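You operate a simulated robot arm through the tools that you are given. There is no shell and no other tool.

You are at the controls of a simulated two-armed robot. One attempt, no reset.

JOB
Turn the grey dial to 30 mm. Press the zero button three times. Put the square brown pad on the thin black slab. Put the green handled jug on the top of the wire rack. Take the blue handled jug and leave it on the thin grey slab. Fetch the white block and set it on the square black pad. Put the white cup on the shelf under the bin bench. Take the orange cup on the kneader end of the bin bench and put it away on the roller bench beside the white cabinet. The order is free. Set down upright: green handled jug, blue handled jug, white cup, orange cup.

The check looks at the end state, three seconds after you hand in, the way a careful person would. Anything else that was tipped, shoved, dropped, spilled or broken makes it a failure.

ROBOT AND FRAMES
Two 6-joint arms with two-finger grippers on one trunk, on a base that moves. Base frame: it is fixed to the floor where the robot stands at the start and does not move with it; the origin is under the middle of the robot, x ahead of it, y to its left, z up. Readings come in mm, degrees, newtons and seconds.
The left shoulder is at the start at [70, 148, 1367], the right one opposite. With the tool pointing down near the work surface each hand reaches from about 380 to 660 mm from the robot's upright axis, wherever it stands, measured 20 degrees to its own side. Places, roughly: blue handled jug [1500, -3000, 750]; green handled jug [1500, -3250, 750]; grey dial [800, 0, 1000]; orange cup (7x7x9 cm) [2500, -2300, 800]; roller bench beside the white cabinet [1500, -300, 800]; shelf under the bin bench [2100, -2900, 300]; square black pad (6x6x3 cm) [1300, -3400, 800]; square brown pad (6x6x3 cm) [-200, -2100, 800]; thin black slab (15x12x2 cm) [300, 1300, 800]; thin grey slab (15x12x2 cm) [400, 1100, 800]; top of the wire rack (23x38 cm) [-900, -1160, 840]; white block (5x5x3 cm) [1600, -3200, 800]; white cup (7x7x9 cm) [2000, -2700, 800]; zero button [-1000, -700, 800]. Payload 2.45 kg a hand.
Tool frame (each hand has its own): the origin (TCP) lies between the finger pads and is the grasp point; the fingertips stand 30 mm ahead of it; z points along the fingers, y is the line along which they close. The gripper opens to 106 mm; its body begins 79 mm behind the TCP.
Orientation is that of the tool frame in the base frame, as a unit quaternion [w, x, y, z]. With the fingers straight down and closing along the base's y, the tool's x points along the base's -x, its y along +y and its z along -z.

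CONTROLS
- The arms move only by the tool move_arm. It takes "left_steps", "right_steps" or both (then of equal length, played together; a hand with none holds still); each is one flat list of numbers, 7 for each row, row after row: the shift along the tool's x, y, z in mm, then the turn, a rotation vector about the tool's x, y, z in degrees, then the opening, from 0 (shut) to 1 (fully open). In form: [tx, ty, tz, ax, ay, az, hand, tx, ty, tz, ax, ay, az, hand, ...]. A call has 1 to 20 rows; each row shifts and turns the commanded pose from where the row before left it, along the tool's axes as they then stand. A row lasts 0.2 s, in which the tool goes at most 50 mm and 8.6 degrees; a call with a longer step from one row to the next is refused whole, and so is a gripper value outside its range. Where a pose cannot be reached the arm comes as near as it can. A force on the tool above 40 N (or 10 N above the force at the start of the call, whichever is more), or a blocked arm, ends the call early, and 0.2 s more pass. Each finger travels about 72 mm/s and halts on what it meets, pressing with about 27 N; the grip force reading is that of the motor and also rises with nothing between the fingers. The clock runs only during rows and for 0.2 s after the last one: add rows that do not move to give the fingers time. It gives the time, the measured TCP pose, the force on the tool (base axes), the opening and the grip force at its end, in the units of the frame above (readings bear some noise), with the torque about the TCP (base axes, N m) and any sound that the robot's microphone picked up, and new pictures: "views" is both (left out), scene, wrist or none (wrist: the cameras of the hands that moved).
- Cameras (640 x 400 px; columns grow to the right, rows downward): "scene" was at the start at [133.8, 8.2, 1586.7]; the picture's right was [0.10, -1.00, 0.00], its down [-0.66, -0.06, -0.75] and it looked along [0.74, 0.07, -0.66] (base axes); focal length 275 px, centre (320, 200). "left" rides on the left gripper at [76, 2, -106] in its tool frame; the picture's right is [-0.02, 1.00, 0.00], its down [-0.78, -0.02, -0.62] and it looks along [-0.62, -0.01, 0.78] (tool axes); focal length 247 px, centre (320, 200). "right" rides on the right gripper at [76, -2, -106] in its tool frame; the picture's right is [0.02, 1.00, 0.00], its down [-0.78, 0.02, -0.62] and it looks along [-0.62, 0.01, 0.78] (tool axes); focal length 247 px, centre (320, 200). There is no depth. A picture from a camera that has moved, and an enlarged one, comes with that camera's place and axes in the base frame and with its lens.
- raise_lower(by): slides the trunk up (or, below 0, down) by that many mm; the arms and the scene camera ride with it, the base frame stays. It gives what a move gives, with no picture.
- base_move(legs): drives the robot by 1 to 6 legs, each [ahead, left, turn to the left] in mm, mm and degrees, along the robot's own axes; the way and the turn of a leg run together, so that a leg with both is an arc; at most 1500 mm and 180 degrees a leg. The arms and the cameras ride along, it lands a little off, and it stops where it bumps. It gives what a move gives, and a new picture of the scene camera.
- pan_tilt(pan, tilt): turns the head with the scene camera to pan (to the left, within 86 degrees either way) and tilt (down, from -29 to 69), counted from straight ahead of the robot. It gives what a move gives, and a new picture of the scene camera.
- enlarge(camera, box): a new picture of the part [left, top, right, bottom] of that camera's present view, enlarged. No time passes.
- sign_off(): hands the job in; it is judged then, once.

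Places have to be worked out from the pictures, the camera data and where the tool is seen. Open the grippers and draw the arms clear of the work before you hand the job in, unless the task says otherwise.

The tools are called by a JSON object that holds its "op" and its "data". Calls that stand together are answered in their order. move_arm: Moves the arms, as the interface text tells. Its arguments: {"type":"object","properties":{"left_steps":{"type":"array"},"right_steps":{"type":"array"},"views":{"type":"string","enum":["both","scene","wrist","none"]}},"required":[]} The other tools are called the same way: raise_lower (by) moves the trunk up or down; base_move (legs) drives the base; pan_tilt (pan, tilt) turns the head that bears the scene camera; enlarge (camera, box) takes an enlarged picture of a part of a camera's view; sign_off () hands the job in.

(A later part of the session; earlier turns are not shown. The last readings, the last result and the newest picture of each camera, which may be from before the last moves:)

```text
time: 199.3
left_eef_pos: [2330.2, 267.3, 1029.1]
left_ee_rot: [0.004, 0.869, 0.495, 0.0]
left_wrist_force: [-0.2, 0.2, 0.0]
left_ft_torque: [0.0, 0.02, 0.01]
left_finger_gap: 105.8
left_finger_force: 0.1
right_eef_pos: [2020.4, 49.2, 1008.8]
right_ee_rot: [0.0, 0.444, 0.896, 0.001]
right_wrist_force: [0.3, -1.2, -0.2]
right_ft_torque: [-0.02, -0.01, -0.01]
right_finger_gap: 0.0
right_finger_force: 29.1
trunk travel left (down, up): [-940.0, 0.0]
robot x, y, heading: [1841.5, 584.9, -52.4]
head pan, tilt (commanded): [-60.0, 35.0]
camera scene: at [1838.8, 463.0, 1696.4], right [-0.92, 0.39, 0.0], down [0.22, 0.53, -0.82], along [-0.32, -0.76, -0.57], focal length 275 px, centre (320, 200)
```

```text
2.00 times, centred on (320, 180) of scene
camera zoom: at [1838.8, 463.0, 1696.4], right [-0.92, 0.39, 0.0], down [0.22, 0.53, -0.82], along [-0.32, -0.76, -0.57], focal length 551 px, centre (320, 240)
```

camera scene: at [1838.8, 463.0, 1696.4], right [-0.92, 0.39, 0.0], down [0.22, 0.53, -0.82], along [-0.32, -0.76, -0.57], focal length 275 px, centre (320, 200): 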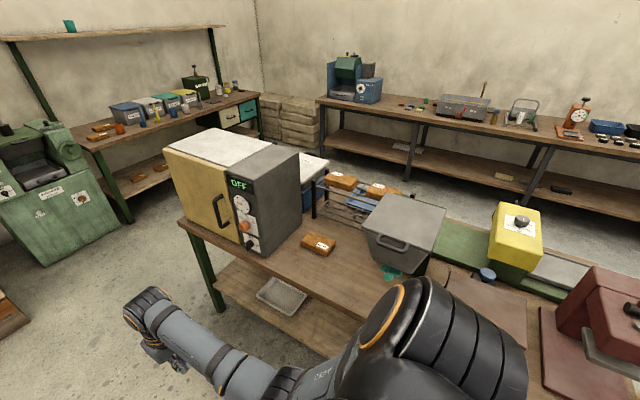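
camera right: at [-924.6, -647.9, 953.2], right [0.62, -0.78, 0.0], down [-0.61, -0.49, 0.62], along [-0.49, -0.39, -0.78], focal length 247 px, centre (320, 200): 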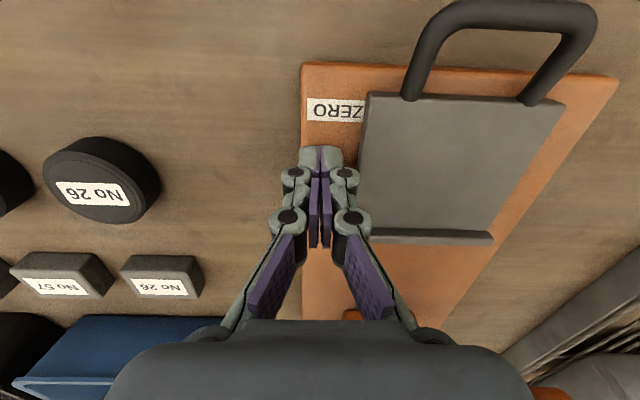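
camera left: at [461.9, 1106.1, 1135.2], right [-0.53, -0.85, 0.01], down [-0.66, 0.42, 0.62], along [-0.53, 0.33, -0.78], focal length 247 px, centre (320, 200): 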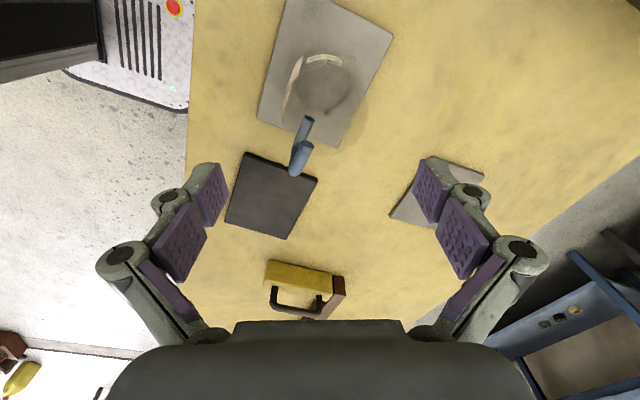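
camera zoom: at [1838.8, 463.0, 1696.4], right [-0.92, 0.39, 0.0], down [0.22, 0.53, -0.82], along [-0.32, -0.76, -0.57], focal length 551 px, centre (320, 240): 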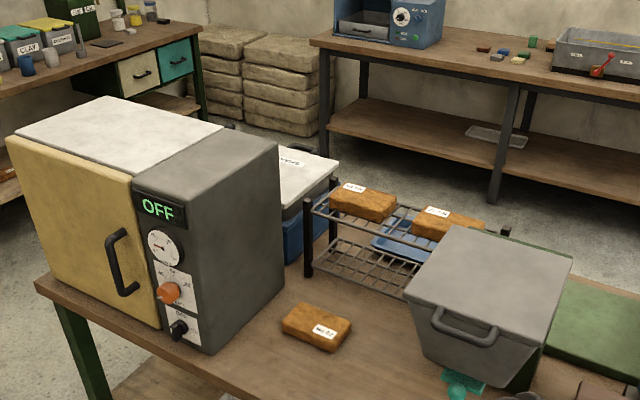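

The "white cabinet" is an oven on the bench's rear corner; the free patch beside it, with one brick, is easily reached from this side – I'll put the cup near [1555, −288]. To work at the bin bench with the right hand alone, I'll first fold the left hand low and out to the side.

{"op": "move_arm", "data": {"left_steps": [0, 0, 0, 0, 0, -8.5, 0.5, 0, 0, 0, 0, 0, -8.5, 0.5, 0, 0, 0, 0, 0, -8.5, 0.5, 0, 0, 0, 0, 0, -8.5, 0.5, 0, 0, 0, 0, 0, -8.5, 0.5, 0, 0, 0, 0, 0, -8.5, 0.5, 0, 0, 0, 0, 0, -8.5, 0.5, 0, 0, 0, 0, 0, -8.5, 0.5, 28, 26, 20, 0, 0, 0, 0.5, 28, 26, 20, 0, 0, 0, 0.5, 28, 26, 20, 0, 0, 0, 0.5, 28, 26, 20, 0, 0, 0, 0.5, 28, 26, 20, 0, 0, 0, 0.5, 28, 26, 20, 0, 0, 0, 0.5, 28, 26, 20, 0, 0, 0, 0.5, 28, 26, 20, 0, 0, 0, 0.5, 28, 26, 20, 0, 0, 0, 0.5, 28, 26, 20, 0, 0, 0, 0.5], "views": "none"}}

{"op": "pan_tilt", "data": {"pan": 0, "tilt": 45}}

```text
time: 203.1
left_eef_pos: [2369.6, 648.8, 825.0]
left_ee_rot: [0.004, 0.443, 0.896, -0.002]
left_wrist_force: [0.0, -0.6, -0.3]
left_ft_torque: [-0.04, -0.01, 0.0]
left_finger_gap: 52.9
left_finger_force: 0.1
right_eef_pos: [2019.3, 50.2, 1008.8]
right_ee_rot: [0.0, 0.444, 0.896, 0.001]
right_wrist_force: [-0.5, -0.3, -0.2]
right_ft_torque: [0.01, 0.01, 0.0]
right_finger_gap: 0.2
right_finger_force: 28.7
trunk travel left (down, up): [-940.0, 0.0]
robot x, y, heading: [1845.6, 584.9, -52.8]
head pan, tilt (commanded): [-60.0, 35.0]
```

```text
time: 204.4
left_eef_pos: [2368.6, 647.5, 825.6]
left_ee_rot: [0.004, 0.444, 0.896, -0.003]
left_wrist_force: [-0.1, 0.1, -0.7]
left_ft_torque: [-0.01, 0.01, 0.02]
left_finger_gap: 53.1
left_finger_force: 0.0
right_eef_pos: [2021.0, 49.1, 1008.1]
right_ee_rot: [0.0, 0.444, 0.896, 0.0]
right_wrist_force: [0.6, -0.2, -0.5]
right_ft_torque: [-0.04, 0.01, 0.0]
right_finger_gap: 0.0
right_finger_force: 28.3
trunk travel left (down, up): [-940.0, 0.0]
robot x, y, heading: [1844.7, 589.3, -52.8]
head pan, tilt (commanded): [0.0, 45.0]
camera scene: at [1922.0, 479.8, 1681.6], right [-0.8, -0.6, 0.0], down [-0.43, 0.56, -0.71], along [0.43, -0.56, -0.71], focal length 275 px, centre (320, 200)
```

scene: 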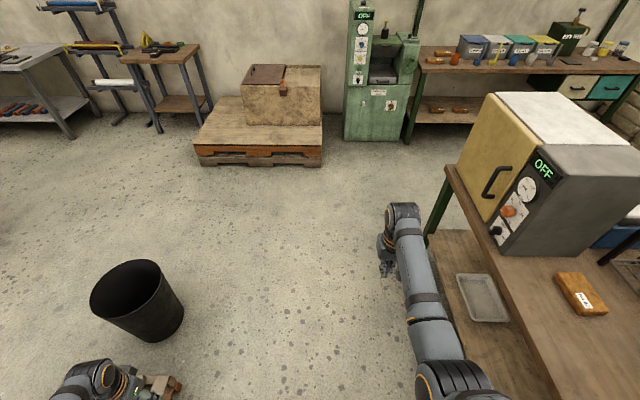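

The left hand is folded low at the left side. Now I drive down the aisle past the bench end and strafe right to face the white cup at the bin bench.

{"op": "base_move", "data": {"legs": [[1500, 0, 0], [350, 0, 0], [0, -1400, 0], [0, -255, 0]]}}

{"op": "pan_tilt", "data": {"pan": 0, "tilt": 40}}

```text
time: 221.6
left_eef_pos: [2153.1, -1820.8, 824.7]
left_ee_rot: [0.003, 0.446, 0.895, -0.002]
left_wrist_force: [-0.8, 0.9, 0.0]
left_ft_torque: [-0.02, 0.02, 0.02]
left_finger_gap: 53.1
left_finger_force: 0.2
right_eef_pos: [1799.5, -2415.4, 1009.4]
right_ee_rot: [0.0, 0.447, 0.894, 0.0]
right_wrist_force: [-0.5, 0.8, -0.5]
right_ft_torque: [0.0, 0.03, -0.03]
right_finger_gap: 0.0
right_finger_force: 28.4
trunk travel left (down, up): [-940.0, 0.0]
robot x, y, heading: [1622.7, -1886.1, -53.2]
head pan, tilt (commanded): [0.0, 45.0]
camera scene: at [1705.7, -1984.3, 1681.6], right [-0.8, -0.6, 0.0], down [-0.43, 0.56, -0.71], along [0.42, -0.57, -0.71], focal length 275 px, centre (320, 200)
```

scene: 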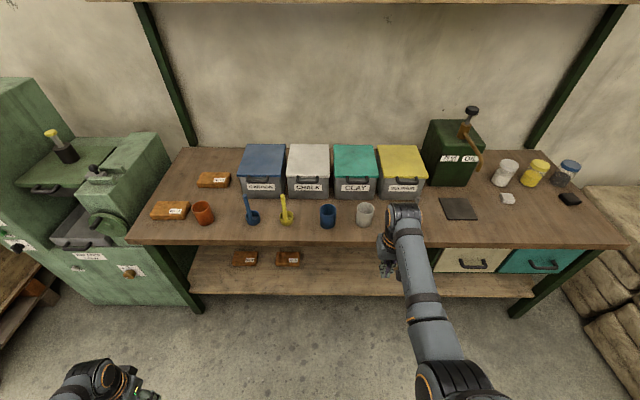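

```text
time: 222.3
left_eef_pos: [2152.0, -1820.3, 826.4]
left_ee_rot: [0.004, 0.446, 0.895, -0.002]
left_wrist_force: [0.4, 0.8, 0.4]
left_ft_torque: [0.04, -0.01, -0.01]
left_finger_gap: 52.9
left_finger_force: 0.0
right_eef_pos: [1799.6, -2416.5, 1008.6]
right_ee_rot: [0.001, 0.446, 0.895, 0.001]
right_wrist_force: [0.6, 0.0, -0.2]
right_ft_torque: [-0.01, -0.03, -0.01]
right_finger_gap: 0.1
right_finger_force: 28.5
trunk travel left (down, up): [-940.0, 0.0]
robot x, y, heading: [1622.4, -1881.8, -53.2]
head pan, tilt (commanded): [0.0, 40.0]
camera scene: at [1706.1, -1988.7, 1688.8], right [-0.8, -0.6, 0.0], down [-0.39, 0.51, -0.77], along [0.46, -0.61, -0.64], focal length 275 px, centre (320, 200)
```

scene: 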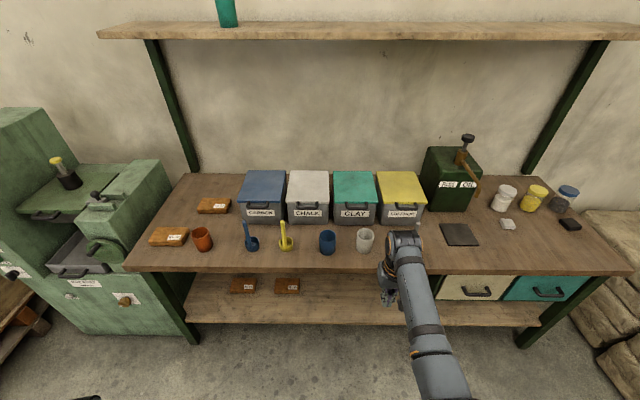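

I'm opposite the white cup. I'll enlarge the view for exact positions of cup and neighbours.

{"op": "enlarge", "data": {"camera": "scene", "box": [290, 190, 450, 290]}}

```text
4.00 times, centred on (370, 240) of scene
camera zoom: at [1706.1, -1988.7, 1688.8], right [-0.8, -0.6, 0.0], down [-0.39, 0.51, -0.77], along [0.46, -0.61, -0.64], focal length 1101 px, centre (120, 40)
```

zoom: 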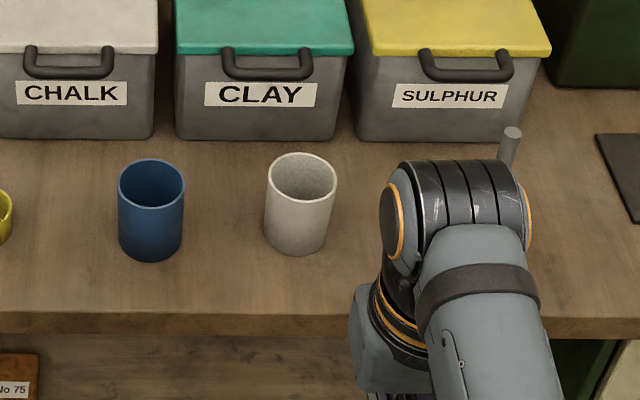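

The cup axis is at about [2010, −2696]. I'll lower the trunk 100 mm, then extend the right hand and tilt it 50° forward so it can hold the cup from the side and later slip under the bench.

{"op": "raise_lower", "data": {"by": -100}}

{"op": "move_arm", "data": {"right_steps": [-30, 0, 29, 0, 0, 0, 0.9, -30, 0, 29, 0, 0, 0, 0.9, 0, 0, 0, 0, -8.33, 0, 0.9, 0, 0, 0, 0, -8.33, 0, 0.9, 0, 0, 0, 0, -8.33, 0, 0.9, 0, 0, 0, 0, -8.33, 0, 0.9, 0, 0, 0, 0, -8.33, 0, 0.9, 0, 0, 0, 0, -8.33, 0, 0.9, 0, 0, 0, 0, 0, 0, 0.9], "views": "both"}}

```text
time: 223.6
left_eef_pos: [2152.0, -1821.0, 725.9]
left_ee_rot: [0.004, 0.447, 0.895, -0.002]
left_wrist_force: [-0.8, -0.4, 0.5]
left_ft_torque: [0.0, 0.01, 0.01]
left_finger_gap: 53.2
left_finger_force: 0.1
right_eef_pos: [1798.4, -2416.7, 908.5]
right_ee_rot: [0.001, 0.447, 0.895, 0.001]
right_wrist_force: [0.1, -0.3, 0.2]
right_ft_torque: [0.04, -0.05, -0.01]
right_finger_gap: 0.0
right_finger_force: 28.8
trunk travel left (down, up): [-840.0, 100.0]
robot x, y, heading: [1625.6, -1876.3, -53.2]
head pan, tilt (commanded): [0.0, 40.0]
```

```text
time: 225.6
left_eef_pos: [2153.4, -1820.6, 726.1]
left_ee_rot: [0.004, 0.447, 0.895, -0.002]
left_wrist_force: [-0.2, 0.4, 0.8]
left_ft_torque: [0.0, 0.0, -0.03]
left_finger_gap: 53.3
left_finger_force: 0.0
right_eef_pos: [1834.6, -2464.8, 851.9]
right_ee_rot: [0.379, 0.404, 0.811, -0.187]
right_wrist_force: [0.0, 0.2, -0.7]
right_ft_torque: [-0.02, 0.01, 0.02]
right_finger_gap: 95.3
right_finger_force: 0.1
trunk travel left (down, up): [-840.0, 100.0]
robot x, y, heading: [1623.5, -1878.3, -52.9]
head pan, tilt (commanded): [0.0, 40.0]
camera scene: at [1705.9, -1988.8, 1588.9], right [-0.8, -0.6, 0.0], down [-0.39, 0.51, -0.77], along [0.46, -0.61, -0.64], focal length 275 px, centre (320, 200)
camera right: at [1753.9, -2362.9, 859.2], right [0.79, 0.61, -0.01], down [0.03, -0.01, 1.0], along [0.61, -0.79, -0.03], focal length 247 px, centre (320, 200)
```

scene: 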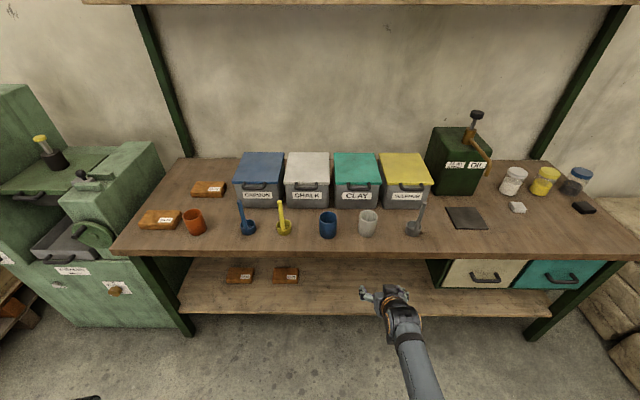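
right: 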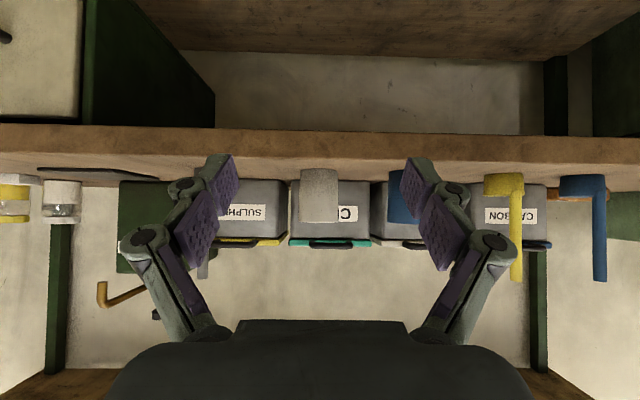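

The tilted hand lines up with the white cup (centred in the inverted wrist view). I'll roll forward 265 mm, then finish with the arm.

{"op": "base_move", "data": {"legs": [[265, 0, 0]]}}

{"op": "move_arm", "data": {"right_steps": [0, 0, 0, 0, 0, 0, 0.9], "views": "wrist"}}

{"op": "enlarge", "data": {"camera": "scene", "box": [300, 240, 460, 350]}}

```text
time: 227.5
left_eef_pos: [2310.5, -2032.2, 725.1]
left_ee_rot: [0.005, 0.446, 0.895, -0.003]
left_wrist_force: [-0.5, 0.1, 0.0]
left_ft_torque: [-0.01, 0.02, 0.0]
left_finger_gap: 53.0
left_finger_force: 0.0
right_eef_pos: [1995.3, -2675.7, 850.6]
right_ee_rot: [0.378, 0.404, 0.812, -0.187]
right_wrist_force: [0.5, 0.0, -0.2]
right_ft_torque: [0.01, 0.0, 0.0]
right_finger_gap: 95.6
right_finger_force: 0.1
trunk travel left (down, up): [-840.0, 100.0]
robot x, y, heading: [1783.0, -2093.4, -52.9]
head pan, tilt (commanded): [0.0, 40.0]
camera scene: at [1864.5, -2199.6, 1589.0], right [-0.8, -0.6, 0.0], down [-0.39, 0.51, -0.77], along [0.46, -0.61, -0.64], focal length 275 px, centre (320, 200)
```

scene: 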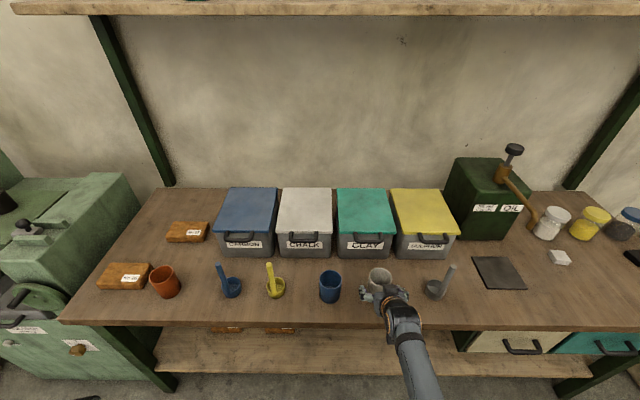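

```text
time: 227.9
left_eef_pos: [2310.8, -2032.9, 725.5]
left_ee_rot: [0.005, 0.446, 0.895, -0.002]
left_wrist_force: [0.1, -0.4, -0.2]
left_ft_torque: [0.0, -0.01, -0.03]
left_finger_gap: 53.1
left_finger_force: 0.1
right_eef_pos: [1994.8, -2675.9, 850.8]
right_ee_rot: [0.38, 0.404, 0.811, -0.188]
right_wrist_force: [-1.1, 0.8, -0.4]
right_ft_torque: [-0.02, 0.0, -0.02]
right_finger_gap: 95.2
right_finger_force: 0.0
trunk travel left (down, up): [-840.0, 100.0]
robot x, y, heading: [1785.2, -2092.3, -52.9]
head pan, tilt (commanded): [0.0, 40.0]
camera right: at [1913.3, -2574.0, 859.6], right [0.79, 0.61, -0.01], down [0.03, -0.01, 1.0], along [0.61, -0.79, -0.03], focal length 247 px, centre (320, 200)
```

right: 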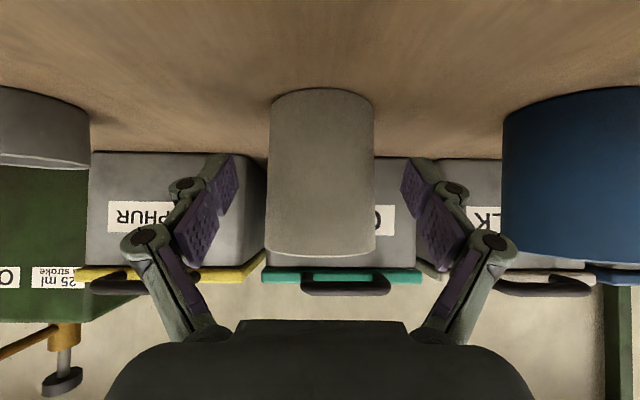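

```text
3.64 times, centred on (380, 295) of scene
camera zoom: at [1864.5, -2199.6, 1589.0], right [-0.8, -0.6, 0.0], down [-0.39, 0.51, -0.77], along [0.46, -0.61, -0.64], focal length 1001 px, centre (102, -146)
```

zoom: 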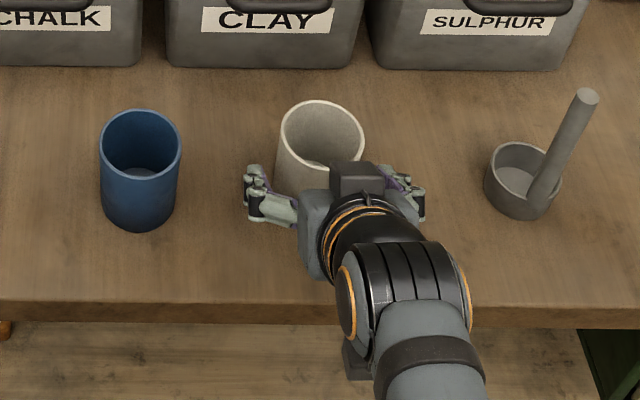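

The cup is centred between the fingers, about 25 mm ahead of the TCP. I advance horizontally and close.

{"op": "move_arm", "data": {"right_steps": [-8, 0, 9.6, 0, 0, 0, 0.9, -8, 0, 9.6, 0, 0, 0, 0.9, 0, 0, 0, 0, 0, 0, 0.9, 0, 0, 0, 0, 0, 0, 0.3, 0, 0, 0, 0, 0, 0, 0.3, 0, 0, 0, 0, 0, 0, 0.3, 0, 0, 0, 0, 0, 0, 0.3], "views": "wrist"}}

```text
time: 229.5
left_eef_pos: [2311.0, -2031.4, 725.4]
left_ee_rot: [0.005, 0.447, 0.895, -0.002]
left_wrist_force: [0.7, 0.2, 0.1]
left_ft_torque: [-0.03, -0.01, 0.0]
left_finger_gap: 53.1
left_finger_force: 0.0
right_eef_pos: [2010.6, -2694.6, 851.7]
right_ee_rot: [0.379, 0.404, 0.811, -0.188]
right_wrist_force: [-0.1, 0.2, 1.6]
right_ft_torque: [-0.09, 0.04, 0.06]
right_finger_gap: 64.1
right_finger_force: 27.2
trunk travel left (down, up): [-840.0, 100.0]
robot x, y, heading: [1784.4, -2091.2, -53.1]
head pan, tilt (commanded): [0.0, 40.0]
camera right: at [1928.9, -2594.5, 859.8], right [0.79, 0.61, -0.02], down [0.03, -0.01, 1.0], along [0.61, -0.79, -0.03], focal length 247 px, centre (320, 200)
```

right: 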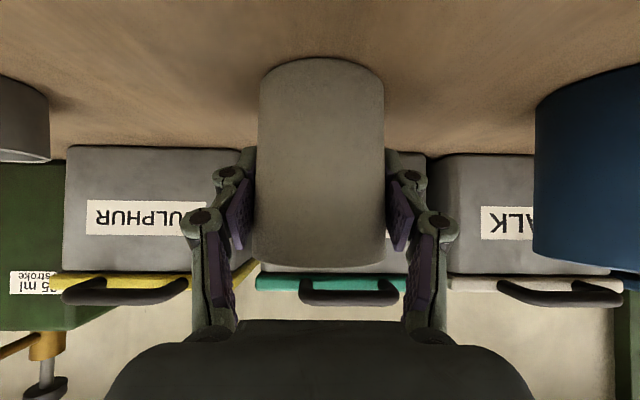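

The cup is gripped at 64 mm. I'll lift by raising the trunk 60 mm, back out 330 mm, and then lower the trunk 500 mm toward shelf height.

{"op": "raise_lower", "data": {"by": 60}}

{"op": "base_move", "data": {"legs": [[-330, 0, 0]]}}

{"op": "move_arm", "data": {"right_steps": [0, 0, 0, 0, 0, 0, 0.3], "views": "wrist"}}

```text
time: 230.5
left_eef_pos: [2312.6, -2031.2, 786.3]
left_ee_rot: [0.004, 0.446, 0.895, -0.002]
left_wrist_force: [-0.3, 0.7, 0.2]
left_ft_torque: [-0.02, 0.01, 0.02]
left_finger_gap: 53.0
left_finger_force: 0.1
right_eef_pos: [2010.7, -2696.6, 911.7]
right_ee_rot: [0.378, 0.405, 0.811, -0.189]
right_wrist_force: [-0.2, 0.3, -0.8]
right_ft_torque: [-0.02, 0.0, -0.03]
right_finger_gap: 63.9
right_finger_force: 27.1
trunk travel left (down, up): [-900.0, 40.0]
robot x, y, heading: [1782.8, -2094.8, -53.1]
head pan, tilt (commanded): [0.0, 40.0]
```

```text
time: 232.7
left_eef_pos: [2110.4, -1765.0, 785.5]
left_ee_rot: [0.004, 0.444, 0.896, -0.001]
left_wrist_force: [0.1, 0.2, 0.2]
left_ft_torque: [0.0, -0.01, 0.01]
left_finger_gap: 52.9
left_finger_force: 0.1
right_eef_pos: [1812.6, -2430.6, 911.0]
right_ee_rot: [0.378, 0.404, 0.812, -0.188]
right_wrist_force: [1.1, 0.6, -0.7]
right_ft_torque: [-0.02, 0.0, 0.02]
right_finger_gap: 63.8
right_finger_force: 26.9
trunk travel left (down, up): [-900.0, 40.0]
robot x, y, heading: [1584.9, -1828.3, -52.9]
head pan, tilt (commanded): [0.0, 40.0]
camera scene: at [1666.2, -1936.5, 1648.6], right [-0.8, -0.6, 0.0], down [-0.39, 0.51, -0.77], along [0.46, -0.61, -0.64], focal length 275 px, centre (320, 200)
```

scene: 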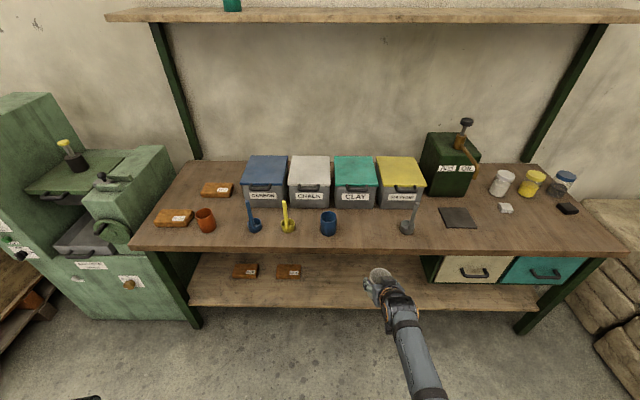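

```text
time: 233.1
left_eef_pos: [2111.1, -1766.1, 785.4]
left_ee_rot: [0.004, 0.443, 0.896, -0.001]
left_wrist_force: [-0.6, -0.4, 0.3]
left_ft_torque: [0.01, 0.04, 0.02]
left_finger_gap: 53.0
left_finger_force: 0.1
right_eef_pos: [1813.3, -2429.4, 910.0]
right_ee_rot: [0.378, 0.403, 0.812, -0.187]
right_wrist_force: [-0.4, -0.1, -0.1]
right_ft_torque: [0.03, 0.01, -0.05]
right_finger_gap: 64.0
right_finger_force: 26.9
trunk travel left (down, up): [-900.0, 40.0]
robot x, y, heading: [1583.9, -1824.4, -53.0]
head pan, tilt (commanded): [0.0, 40.0]
camera right: at [1730.7, -2328.7, 919.1], right [0.79, 0.62, -0.01], down [0.03, -0.01, 1.0], along [0.62, -0.79, -0.03], focal length 247 px, centre (320, 200)
```

right: 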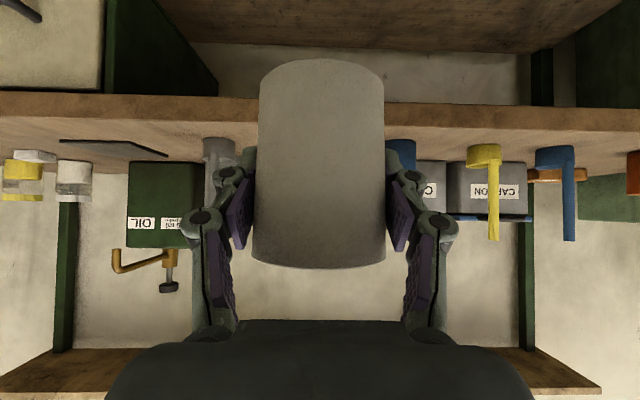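

The cup is held upright in front of the bench. Lowering the trunk 500 mm.

{"op": "raise_lower", "data": {"by": -500}}

{"op": "pan_tilt", "data": {"pan": -10, "tilt": 35}}

{"op": "move_arm", "data": {"right_steps": [0, 0, 0, 0, 0, 0, 0.3], "views": "wrist"}}

```text
refused: -500 is not a number from -400 to 400
```

```text
time: 233.8
left_eef_pos: [2110.6, -1764.1, 786.1]
left_ee_rot: [0.005, 0.444, 0.896, -0.001]
left_wrist_force: [-0.2, 0.4, -0.7]
left_ft_torque: [-0.01, 0.01, -0.01]
left_finger_gap: 52.9
left_finger_force: 0.0
right_eef_pos: [1813.7, -2428.3, 910.3]
right_ee_rot: [0.378, 0.403, 0.812, -0.187]
right_wrist_force: [-0.1, -0.9, 0.4]
right_ft_torque: [-0.04, -0.01, 0.0]
right_finger_gap: 64.0
right_finger_force: 26.8
trunk travel left (down, up): [-900.0, 40.0]
robot x, y, heading: [1580.9, -1827.4, -52.8]
head pan, tilt (commanded): [-10.0, 35.0]
camera scene: at [1654.3, -1946.0, 1656.3], right [-0.89, -0.46, 0.0], down [-0.26, 0.51, -0.82], along [0.37, -0.73, -0.57], focal length 275 px, centre (320, 200)
```

scene: 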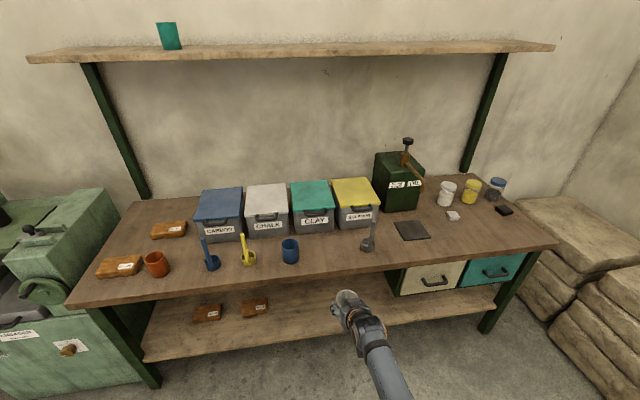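

```text
time: 234.2
left_eef_pos: [2111.1, -1764.3, 785.6]
left_ee_rot: [0.004, 0.443, 0.896, -0.002]
left_wrist_force: [0.0, 0.2, -0.5]
left_ft_torque: [0.0, 0.01, 0.02]
left_finger_gap: 52.8
left_finger_force: 0.1
right_eef_pos: [1812.4, -2429.1, 911.8]
right_ee_rot: [0.378, 0.403, 0.813, -0.187]
right_wrist_force: [0.8, 0.2, -1.3]
right_ft_torque: [-0.05, -0.02, -0.01]
right_finger_gap: 63.6
right_finger_force: 27.7
trunk travel left (down, up): [-900.0, 40.0]
robot x, y, heading: [1585.0, -1825.4, -52.9]
head pan, tilt (commanded): [-10.0, 35.0]
camera right: at [1730.3, -2328.5, 919.5], right [0.79, 0.62, -0.02], down [0.03, -0.01, 1.0], along [0.62, -0.79, -0.03], focal length 247 px, centre (320, 200)
```

right: 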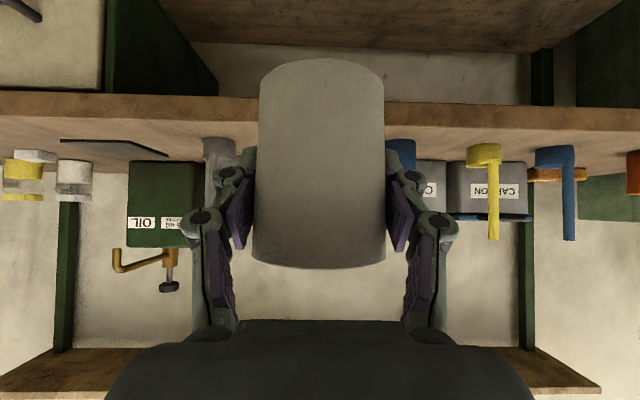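

A single call allows at most 400 mm, so I lower in two parts (400, then 100) and look.

{"op": "raise_lower", "data": {"by": -400}}

{"op": "raise_lower", "data": {"by": -90}}

{"op": "move_arm", "data": {"right_steps": [0, 0, 0, 0, 0, 0, 0.3], "views": "both"}}

```text
time: 238.1
left_eef_pos: [2109.2, -1763.1, 386.7]
left_ee_rot: [0.003, 0.443, 0.896, -0.001]
left_wrist_force: [-0.1, -0.6, 0.5]
left_ft_torque: [0.02, 0.05, 0.04]
left_finger_gap: 53.1
left_finger_force: 0.1
right_eef_pos: [1811.6, -2430.2, 510.4]
right_ee_rot: [0.378, 0.403, 0.812, -0.187]
right_wrist_force: [-0.6, -0.1, -0.5]
right_ft_torque: [-0.02, -0.03, -0.05]
right_finger_gap: 63.8
right_finger_force: 27.0
trunk travel left (down, up): [-500.0, 440.0]
robot x, y, heading: [1583.2, -1829.0, -53.0]
head pan, tilt (commanded): [-10.0, 35.0]
```

```text
time: 239.3
left_eef_pos: [2109.4, -1763.6, 294.4]
left_ee_rot: [0.004, 0.443, 0.896, -0.002]
left_wrist_force: [-0.2, 0.7, 0.5]
left_ft_torque: [0.03, -0.01, -0.04]
left_finger_gap: 52.8
left_finger_force: 0.0
right_eef_pos: [1812.1, -2430.0, 422.1]
right_ee_rot: [0.378, 0.403, 0.812, -0.187]
right_wrist_force: [-0.4, -0.6, -1.4]
right_ft_torque: [0.01, 0.04, -0.01]
right_finger_gap: 63.7
right_finger_force: 27.1
trunk travel left (down, up): [-410.0, 530.0]
robot x, y, heading: [1586.6, -1824.3, -53.0]
head pan, tilt (commanded): [-10.0, 35.0]
```

```text
time: 239.7
left_eef_pos: [2110.6, -1764.2, 295.1]
left_ee_rot: [0.004, 0.443, 0.896, -0.002]
left_wrist_force: [-0.5, -0.2, -0.1]
left_ft_torque: [0.03, -0.03, -0.01]
left_finger_gap: 53.1
left_finger_force: 0.0
right_eef_pos: [1811.4, -2429.6, 422.0]
right_ee_rot: [0.378, 0.402, 0.812, -0.187]
right_wrist_force: [0.5, -0.2, -1.7]
right_ft_torque: [0.01, 0.01, 0.03]
right_finger_gap: 64.0
right_finger_force: 26.8
trunk travel left (down, up): [-410.0, 530.0]
robot x, y, heading: [1582.9, -1826.7, -52.9]
head pan, tilt (commanded): [-10.0, 35.0]
camera scene: at [1653.8, -1945.5, 1166.4], right [-0.89, -0.46, 0.0], down [-0.26, 0.51, -0.82], along [0.37, -0.73, -0.57], focal length 275 px, centre (320, 200)
camera right: at [1730.3, -2328.3, 429.6], right [0.79, 0.62, -0.02], down [0.03, -0.01, 1.0], along [0.62, -0.79, -0.03], focal length 247 px, centre (320, 200)
```

scene: 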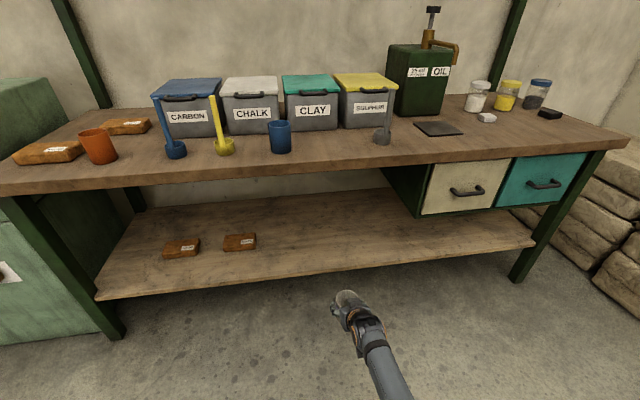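
right: 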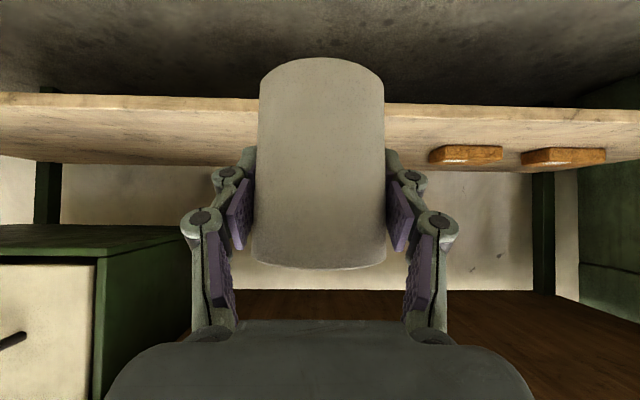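

The shelf is wide open in front of me. I'll enlarge both views to measure the shelf's front edge and height.

{"op": "enlarge", "data": {"camera": "scene", "box": [240, 190, 440, 315]}}

{"op": "enlarge", "data": {"camera": "right", "box": [160, 50, 480, 250]}}

```text
3.20 times, centred on (340, 252) of scene
camera zoom: at [1653.8, -1945.5, 1166.4], right [-0.89, -0.46, 0.0], down [-0.26, 0.51, -0.82], along [0.37, -0.73, -0.57], focal length 881 px, centre (256, 32)
```

zoom: 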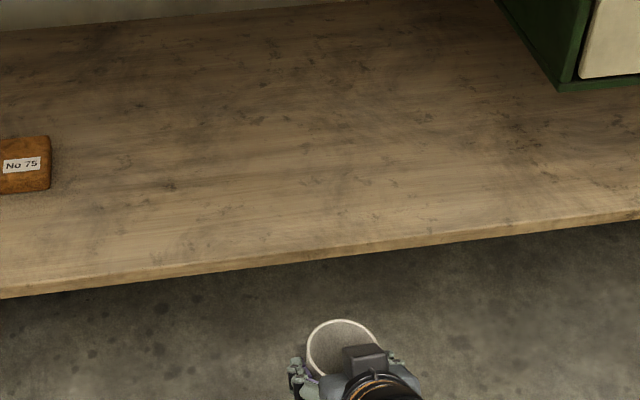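

```text
2.00 times, centred on (320, 150) of right
camera zoom: at [1730.3, -2328.3, 429.6], right [0.79, 0.62, -0.02], down [0.03, -0.01, 1.0], along [0.62, -0.79, -0.03], focal length 494 px, centre (320, 300)
```

zoom: 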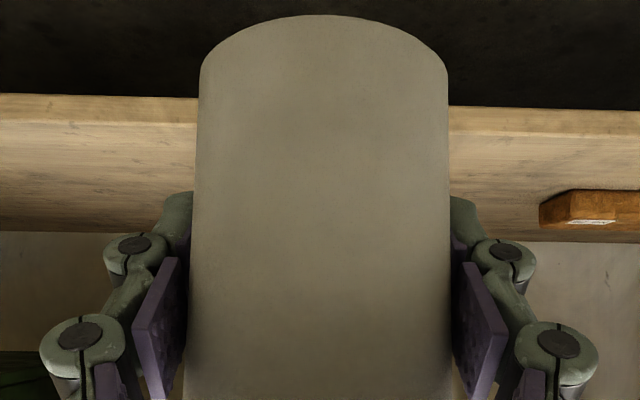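

The shelf top is at z≈275 with its front edge at v≈−3307; the cup base is 90 mm above it. I roll forward 365 mm so the cup goes about 90 mm inside the edge.

{"op": "base_move", "data": {"legs": [[365, 0, 0]]}}

{"op": "move_arm", "data": {"right_steps": [0, 0, 0, 0, 0, 0, 0.3], "views": "both"}}

```text
time: 242.0
left_eef_pos: [2330.2, -2054.7, 295.8]
left_ee_rot: [0.003, 0.444, 0.896, -0.002]
left_wrist_force: [-0.4, -0.1, -0.6]
left_ft_torque: [-0.03, 0.01, 0.01]
left_finger_gap: 52.9
left_finger_force: 0.0
right_eef_pos: [2031.3, -2719.6, 420.3]
right_ee_rot: [0.377, 0.405, 0.812, -0.187]
right_wrist_force: [-0.1, 0.1, -0.8]
right_ft_torque: [-0.01, 0.03, 0.01]
right_finger_gap: 63.6
right_finger_force: 26.9
trunk travel left (down, up): [-410.0, 530.0]
robot x, y, heading: [1805.3, -2117.8, -52.5]
head pan, tilt (commanded): [-10.0, 35.0]
camera scene: at [1874.0, -2235.9, 1166.3], right [-0.89, -0.46, 0.0], down [-0.26, 0.51, -0.82], along [0.37, -0.73, -0.57], focal length 275 px, centre (320, 200)
```

scene: 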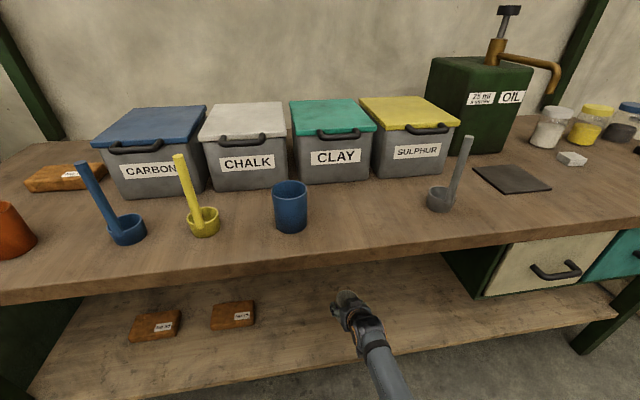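

```text
time: 242.4
left_eef_pos: [2330.4, -2055.6, 295.3]
left_ee_rot: [0.004, 0.445, 0.895, -0.002]
left_wrist_force: [-0.1, -0.2, -0.1]
left_ft_torque: [0.02, -0.01, -0.01]
left_finger_gap: 53.2
left_finger_force: 0.1
right_eef_pos: [2031.5, -2718.9, 419.4]
right_ee_rot: [0.378, 0.403, 0.812, -0.187]
right_wrist_force: [-0.3, 0.1, -0.7]
right_ft_torque: [0.03, -0.01, -0.01]
right_finger_gap: 63.9
right_finger_force: 27.1
trunk travel left (down, up): [-410.0, 530.0]
robot x, y, heading: [1801.9, -2117.6, -52.9]
head pan, tilt (commanded): [-10.0, 35.0]
camera scene: at [1873.7, -2235.5, 1166.4], right [-0.89, -0.46, 0.0], down [-0.26, 0.51, -0.82], along [0.37, -0.73, -0.57], focal length 275 px, centre (320, 200)
camera right: at [1949.6, -2618.3, 429.3], right [0.79, 0.62, -0.01], down [0.03, -0.01, 1.0], along [0.62, -0.79, -0.03], focal length 247 px, centre (320, 200)
```

scene: 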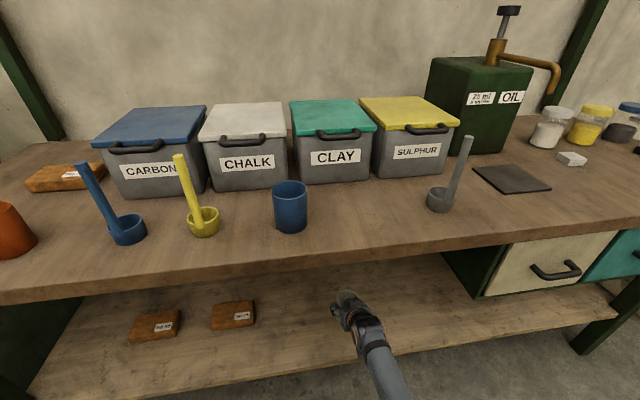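
right: 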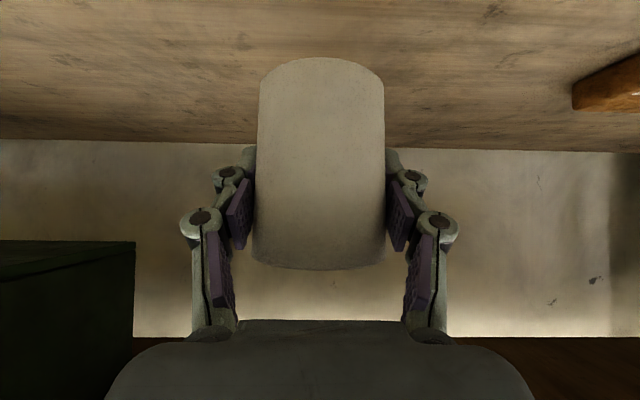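

The cup is under the bench over the shelf. Lower the trunk 65 mm, then feel for contact in small arm steps.

{"op": "raise_lower", "data": {"by": -65}}

{"op": "move_arm", "data": {"right_steps": [3.06, 0, 2.57, 0, 0, 0, 0.3, 3.06, 0, 2.57, 0, 0, 0, 0.3, 0, 0, 0, 0, 0, 0, 0.3], "views": "wrist"}}

```text
time: 243.5
left_eef_pos: [2330.1, -2055.1, 230.9]
left_ee_rot: [0.004, 0.445, 0.896, -0.002]
left_wrist_force: [0.0, -0.4, 0.2]
left_ft_torque: [-0.02, -0.05, 0.04]
left_finger_gap: 52.9
left_finger_force: 0.0
right_eef_pos: [2030.8, -2718.7, 356.1]
right_ee_rot: [0.378, 0.404, 0.812, -0.188]
right_wrist_force: [1.2, 0.2, -0.8]
right_ft_torque: [0.01, -0.03, 0.01]
right_finger_gap: 64.1
right_finger_force: 27.7
trunk travel left (down, up): [-345.0, 595.0]
robot x, y, heading: [1806.3, -2116.3, -53.0]
head pan, tilt (commanded): [-10.0, 35.0]
```

```text
time: 244.3
left_eef_pos: [2330.3, -2054.0, 230.0]
left_ee_rot: [0.004, 0.445, 0.896, -0.002]
left_wrist_force: [0.3, 0.7, 0.2]
left_ft_torque: [0.0, 0.02, 0.01]
left_finger_gap: 53.0
left_finger_force: 0.1
right_eef_pos: [2031.7, -2719.3, 348.2]
right_ee_rot: [0.377, 0.404, 0.812, -0.187]
right_wrist_force: [-0.5, -0.7, -0.9]
right_ft_torque: [0.0, 0.0, 0.03]
right_finger_gap: 63.8
right_finger_force: 27.1
trunk travel left (down, up): [-345.0, 595.0]
robot x, y, heading: [1801.6, -2117.1, -52.7]
head pan, tilt (commanded): [-10.0, 35.0]
camera right: at [1949.0, -2618.3, 356.4], right [0.79, 0.62, -0.02], down [0.03, -0.01, 1.0], along [0.62, -0.79, -0.03], focal length 247 px, centre (320, 200)
```

right: 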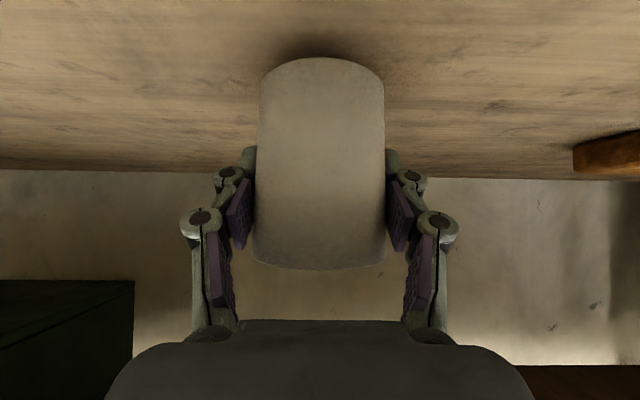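

No contact yet at TCP 348; a shadow shows the shelf is close. Continuing 8 mm down.

{"op": "move_arm", "data": {"right_steps": [3.06, 0, 2.57, 0, 0, 0, 0.3, 3.06, 0, 2.57, 0, 0, 0, 0.3, 0, 0, 0, 0, 0, 0, 0.3], "views": "none"}}

```text
time: 245.1
left_eef_pos: [2331.0, -2055.2, 230.3]
left_ee_rot: [0.004, 0.445, 0.896, -0.002]
left_wrist_force: [0.0, -0.1, 0.1]
left_ft_torque: [0.02, -0.02, 0.0]
left_finger_gap: 53.0
left_finger_force: 0.0
right_eef_pos: [2031.6, -2718.9, 341.4]
right_ee_rot: [0.378, 0.404, 0.812, -0.188]
right_wrist_force: [0.6, -0.3, -1.3]
right_ft_torque: [0.01, 0.02, 0.0]
right_finger_gap: 63.9
right_finger_force: 27.1
trunk travel left (down, up): [-345.0, 595.0]
robot x, y, heading: [1806.3, -2115.3, -52.5]
head pan, tilt (commanded): [-10.0, 35.0]
```

Still free; another 6 mm.

{"op": "move_arm", "data": {"right_steps": [2.3, 0, 1.93, 0, 0, 0, 0.3, 2.3, 0, 1.93, 0, 0, 0, 0.3, 0, 0, 0, 0, 0, 0, 0.3], "views": "wrist"}}

```text
time: 245.9
left_eef_pos: [2330.3, -2054.0, 231.5]
left_ee_rot: [0.004, 0.445, 0.896, -0.002]
left_wrist_force: [0.0, 0.5, 0.8]
left_ft_torque: [0.01, -0.03, 0.0]
left_finger_gap: 53.0
left_finger_force: 0.1
right_eef_pos: [2031.8, -2720.3, 334.9]
right_ee_rot: [0.378, 0.404, 0.812, -0.187]
right_wrist_force: [0.3, 0.0, 0.1]
right_ft_torque: [0.03, 0.02, 0.0]
right_finger_gap: 63.8
right_finger_force: 27.3
trunk travel left (down, up): [-345.0, 595.0]
robot x, y, heading: [1802.3, -2116.7, -52.8]
head pan, tilt (commanded): [-10.0, 35.0]
camera right: at [1949.4, -2618.2, 342.9], right [0.79, 0.62, -0.02], down [0.03, -0.01, 1.0], along [0.61, -0.79, -0.03], focal length 247 px, centre (320, 200)
```

right: 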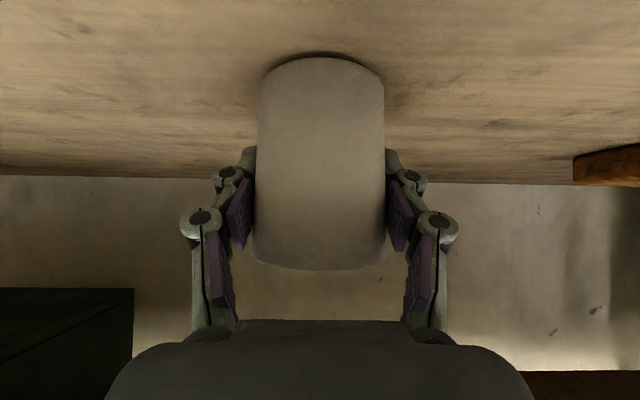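

Very close now (thin shadow line). Another 4 mm.

{"op": "move_arm", "data": {"right_steps": [1.53, 0, 1.29, 0, 0, 0, 0.3, 1.53, 0, 1.29, 0, 0, 0, 0.3, 0, 0, 0, 0, 0, 0, 0.3], "views": "none"}}

```text
time: 246.7
left_eef_pos: [2330.1, -2054.8, 231.7]
left_ee_rot: [0.005, 0.445, 0.896, -0.002]
left_wrist_force: [0.5, 0.0, -1.0]
left_ft_torque: [-0.02, 0.05, 0.01]
left_finger_gap: 53.0
left_finger_force: 0.0
right_eef_pos: [2032.1, -2720.4, 331.4]
right_ee_rot: [0.379, 0.403, 0.811, -0.188]
right_wrist_force: [0.5, 0.4, 4.6]
right_ft_torque: [0.05, 0.08, 0.03]
right_finger_gap: 63.8
right_finger_force: 27.2
trunk travel left (down, up): [-345.0, 595.0]
robot x, y, heading: [1806.8, -2117.5, -52.9]
head pan, tilt (commanded): [-10.0, 35.0]
```

Contact at 4.6 N: the cup stands on the shelf. Opening the fingers and withdrawing straight back.

{"op": "move_arm", "data": {"right_steps": [0, 0, 0, 0, 0, 0, 0.6, 0, 0, 0, 0, 0, 0, 0.9, 0, 0, 0, 0, 0, 0, 0.95, 0, 0, 0, 0, 0, 0, 0.95, 16, 0, -19, 0, 0, 0, 0.95, 16, 0, -19, 0, 0, 0, 0.95, 0, 0, 0, 0, 0, 0, 0.95], "views": "wrist"}}

```text
time: 248.3
left_eef_pos: [2331.3, -2055.3, 230.8]
left_ee_rot: [0.005, 0.445, 0.896, -0.002]
left_wrist_force: [0.2, 0.0, -0.1]
left_ft_torque: [-0.02, 0.0, 0.03]
left_finger_gap: 52.9
left_finger_force: 0.0
right_eef_pos: [2000.4, -2680.1, 329.8]
right_ee_rot: [0.378, 0.403, 0.812, -0.187]
right_wrist_force: [-0.8, 0.0, -0.1]
right_ft_torque: [-0.01, 0.01, -0.01]
right_finger_gap: 100.7
right_finger_force: 0.2
trunk travel left (down, up): [-345.0, 595.0]
robot x, y, heading: [1802.2, -2116.7, -52.7]
head pan, tilt (commanded): [-10.0, 35.0]
camera right: at [1918.7, -2578.5, 338.6], right [0.79, 0.62, -0.01], down [0.03, -0.01, 1.0], along [0.62, -0.79, -0.03], focal length 247 px, centre (320, 200)
```

right: 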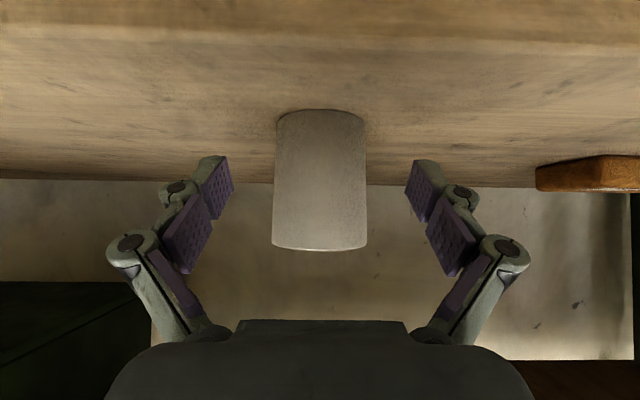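

The white cup stands upright on the shelf. I back out 350 mm and raise the trunk again.

{"op": "base_move", "data": {"legs": [[-380, 0, 0]]}}

{"op": "raise_lower", "data": {"by": 400}}

{"op": "raise_lower", "data": {"by": 95}}

{"op": "move_arm", "data": {"right_steps": [0, 0, 0, 0, 8.33, 0, 0.8, 0, 0, 0, 0, 8.33, 0, 0.8, 0, 0, 0, 0, 8.33, 0, 0.8, 0, 0, -25, 0, 0, 0, 0.8, 0, 0, -25, 0, 0, 0, 0.8, 0, 0, 0, 0, 0, 0, 0.8], "left_steps": [30, 10, 0, 0, 0, 0, 0.5, 30, 10, 0, 0, 0, 0, 0.5, 30, 10, 0, 0, 0, 0, 0.5, 20, 10, 0, 0, 0, 0, 0.5, 0, 0, 0, 0, 0, 0, 0.5, 0, 0, 0, 0, 0, 0, 0.5], "views": "scene"}}

```text
time: 250.7
left_eef_pos: [2095.6, -1745.8, 230.7]
left_ee_rot: [0.004, 0.445, 0.895, -0.003]
left_wrist_force: [-0.3, -0.2, 0.0]
left_ft_torque: [0.01, -0.03, 0.01]
left_finger_gap: 53.2
left_finger_force: 0.1
right_eef_pos: [1764.9, -2371.2, 329.9]
right_ee_rot: [0.379, 0.404, 0.812, -0.187]
right_wrist_force: [0.5, 0.8, -0.2]
right_ft_torque: [-0.02, 0.0, 0.01]
right_finger_gap: 100.7
right_finger_force: 0.0
trunk travel left (down, up): [-345.0, 595.0]
robot x, y, heading: [1567.8, -1809.4, -53.0]
head pan, tilt (commanded): [-10.0, 35.0]
camera scene: at [1639.1, -1925.8, 1101.5], right [-0.89, -0.46, 0.0], down [-0.26, 0.51, -0.82], along [0.37, -0.73, -0.57], focal length 275 px, centre (320, 200)
```

scene: 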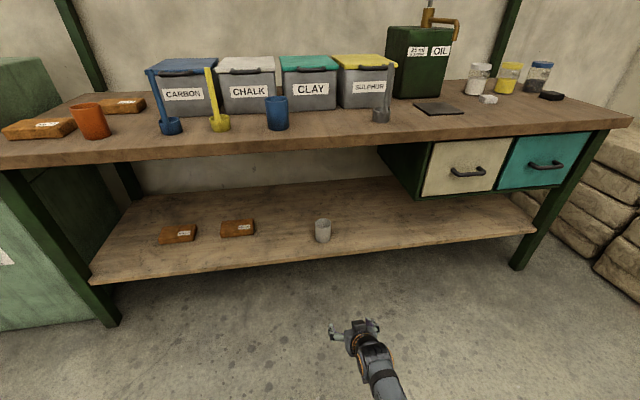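

```text
time: 254.6
left_eef_pos: [2096.5, -1746.6, 630.4]
left_ee_rot: [0.004, 0.445, 0.896, -0.002]
left_wrist_force: [-0.6, -0.5, -0.6]
left_ft_torque: [0.01, -0.01, 0.02]
left_finger_gap: 52.8
left_finger_force: 0.0
right_eef_pos: [1765.4, -2371.1, 729.2]
right_ee_rot: [0.378, 0.404, 0.811, -0.188]
right_wrist_force: [-0.6, -0.3, 0.7]
right_ft_torque: [0.0, 0.02, -0.03]
right_finger_gap: 100.8
right_finger_force: 0.0
trunk travel left (down, up): [-745.0, 195.0]
robot x, y, heading: [1569.8, -1806.0, -52.9]
head pan, tilt (commanded): [-10.0, 35.0]
```

```text
time: 255.8
left_eef_pos: [2096.1, -1745.5, 725.0]
left_ee_rot: [0.004, 0.444, 0.896, -0.002]
left_wrist_force: [-0.5, -1.0, 0.8]
left_ft_torque: [0.02, 0.0, 0.04]
left_finger_gap: 53.1
left_finger_force: 0.1
right_eef_pos: [1766.9, -2369.9, 825.0]
right_ee_rot: [0.378, 0.403, 0.812, -0.187]
right_wrist_force: [0.3, 0.4, -0.7]
right_ft_torque: [-0.02, -0.02, 0.01]
right_finger_gap: 100.8
right_finger_force: 0.0
trunk travel left (down, up): [-840.0, 100.0]
robot x, y, heading: [1569.7, -1810.2, -53.0]
head pan, tilt (commanded): [-10.0, 35.0]
```

```text
time: 257.2
left_eef_pos: [2060.1, -1634.7, 724.4]
left_ee_rot: [0.004, 0.445, 0.895, -0.002]
left_wrist_force: [1.0, -0.7, 0.0]
left_ft_torque: [-0.02, 0.02, 0.05]
left_finger_gap: 52.9
left_finger_force: 0.0
right_eef_pos: [1752.9, -2354.8, 872.2]
right_ee_rot: [0.193, 0.435, 0.874, -0.095]
right_wrist_force: [-0.5, 0.7, -0.5]
right_ft_torque: [-0.02, 0.03, 0.01]
right_finger_gap: 84.9
right_finger_force: 0.1
trunk travel left (down, up): [-840.0, 100.0]
robot x, y, heading: [1570.9, -1808.4, -52.9]
head pan, tilt (commanded): [-10.0, 35.0]
camera scene: at [1639.9, -1927.0, 1596.3], right [-0.89, -0.46, 0.0], down [-0.26, 0.51, -0.82], along [0.37, -0.73, -0.57], focal length 275 px, centre (320, 200)
```

scene: 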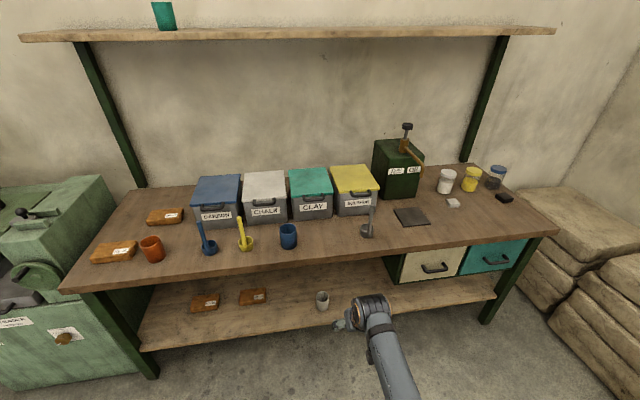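

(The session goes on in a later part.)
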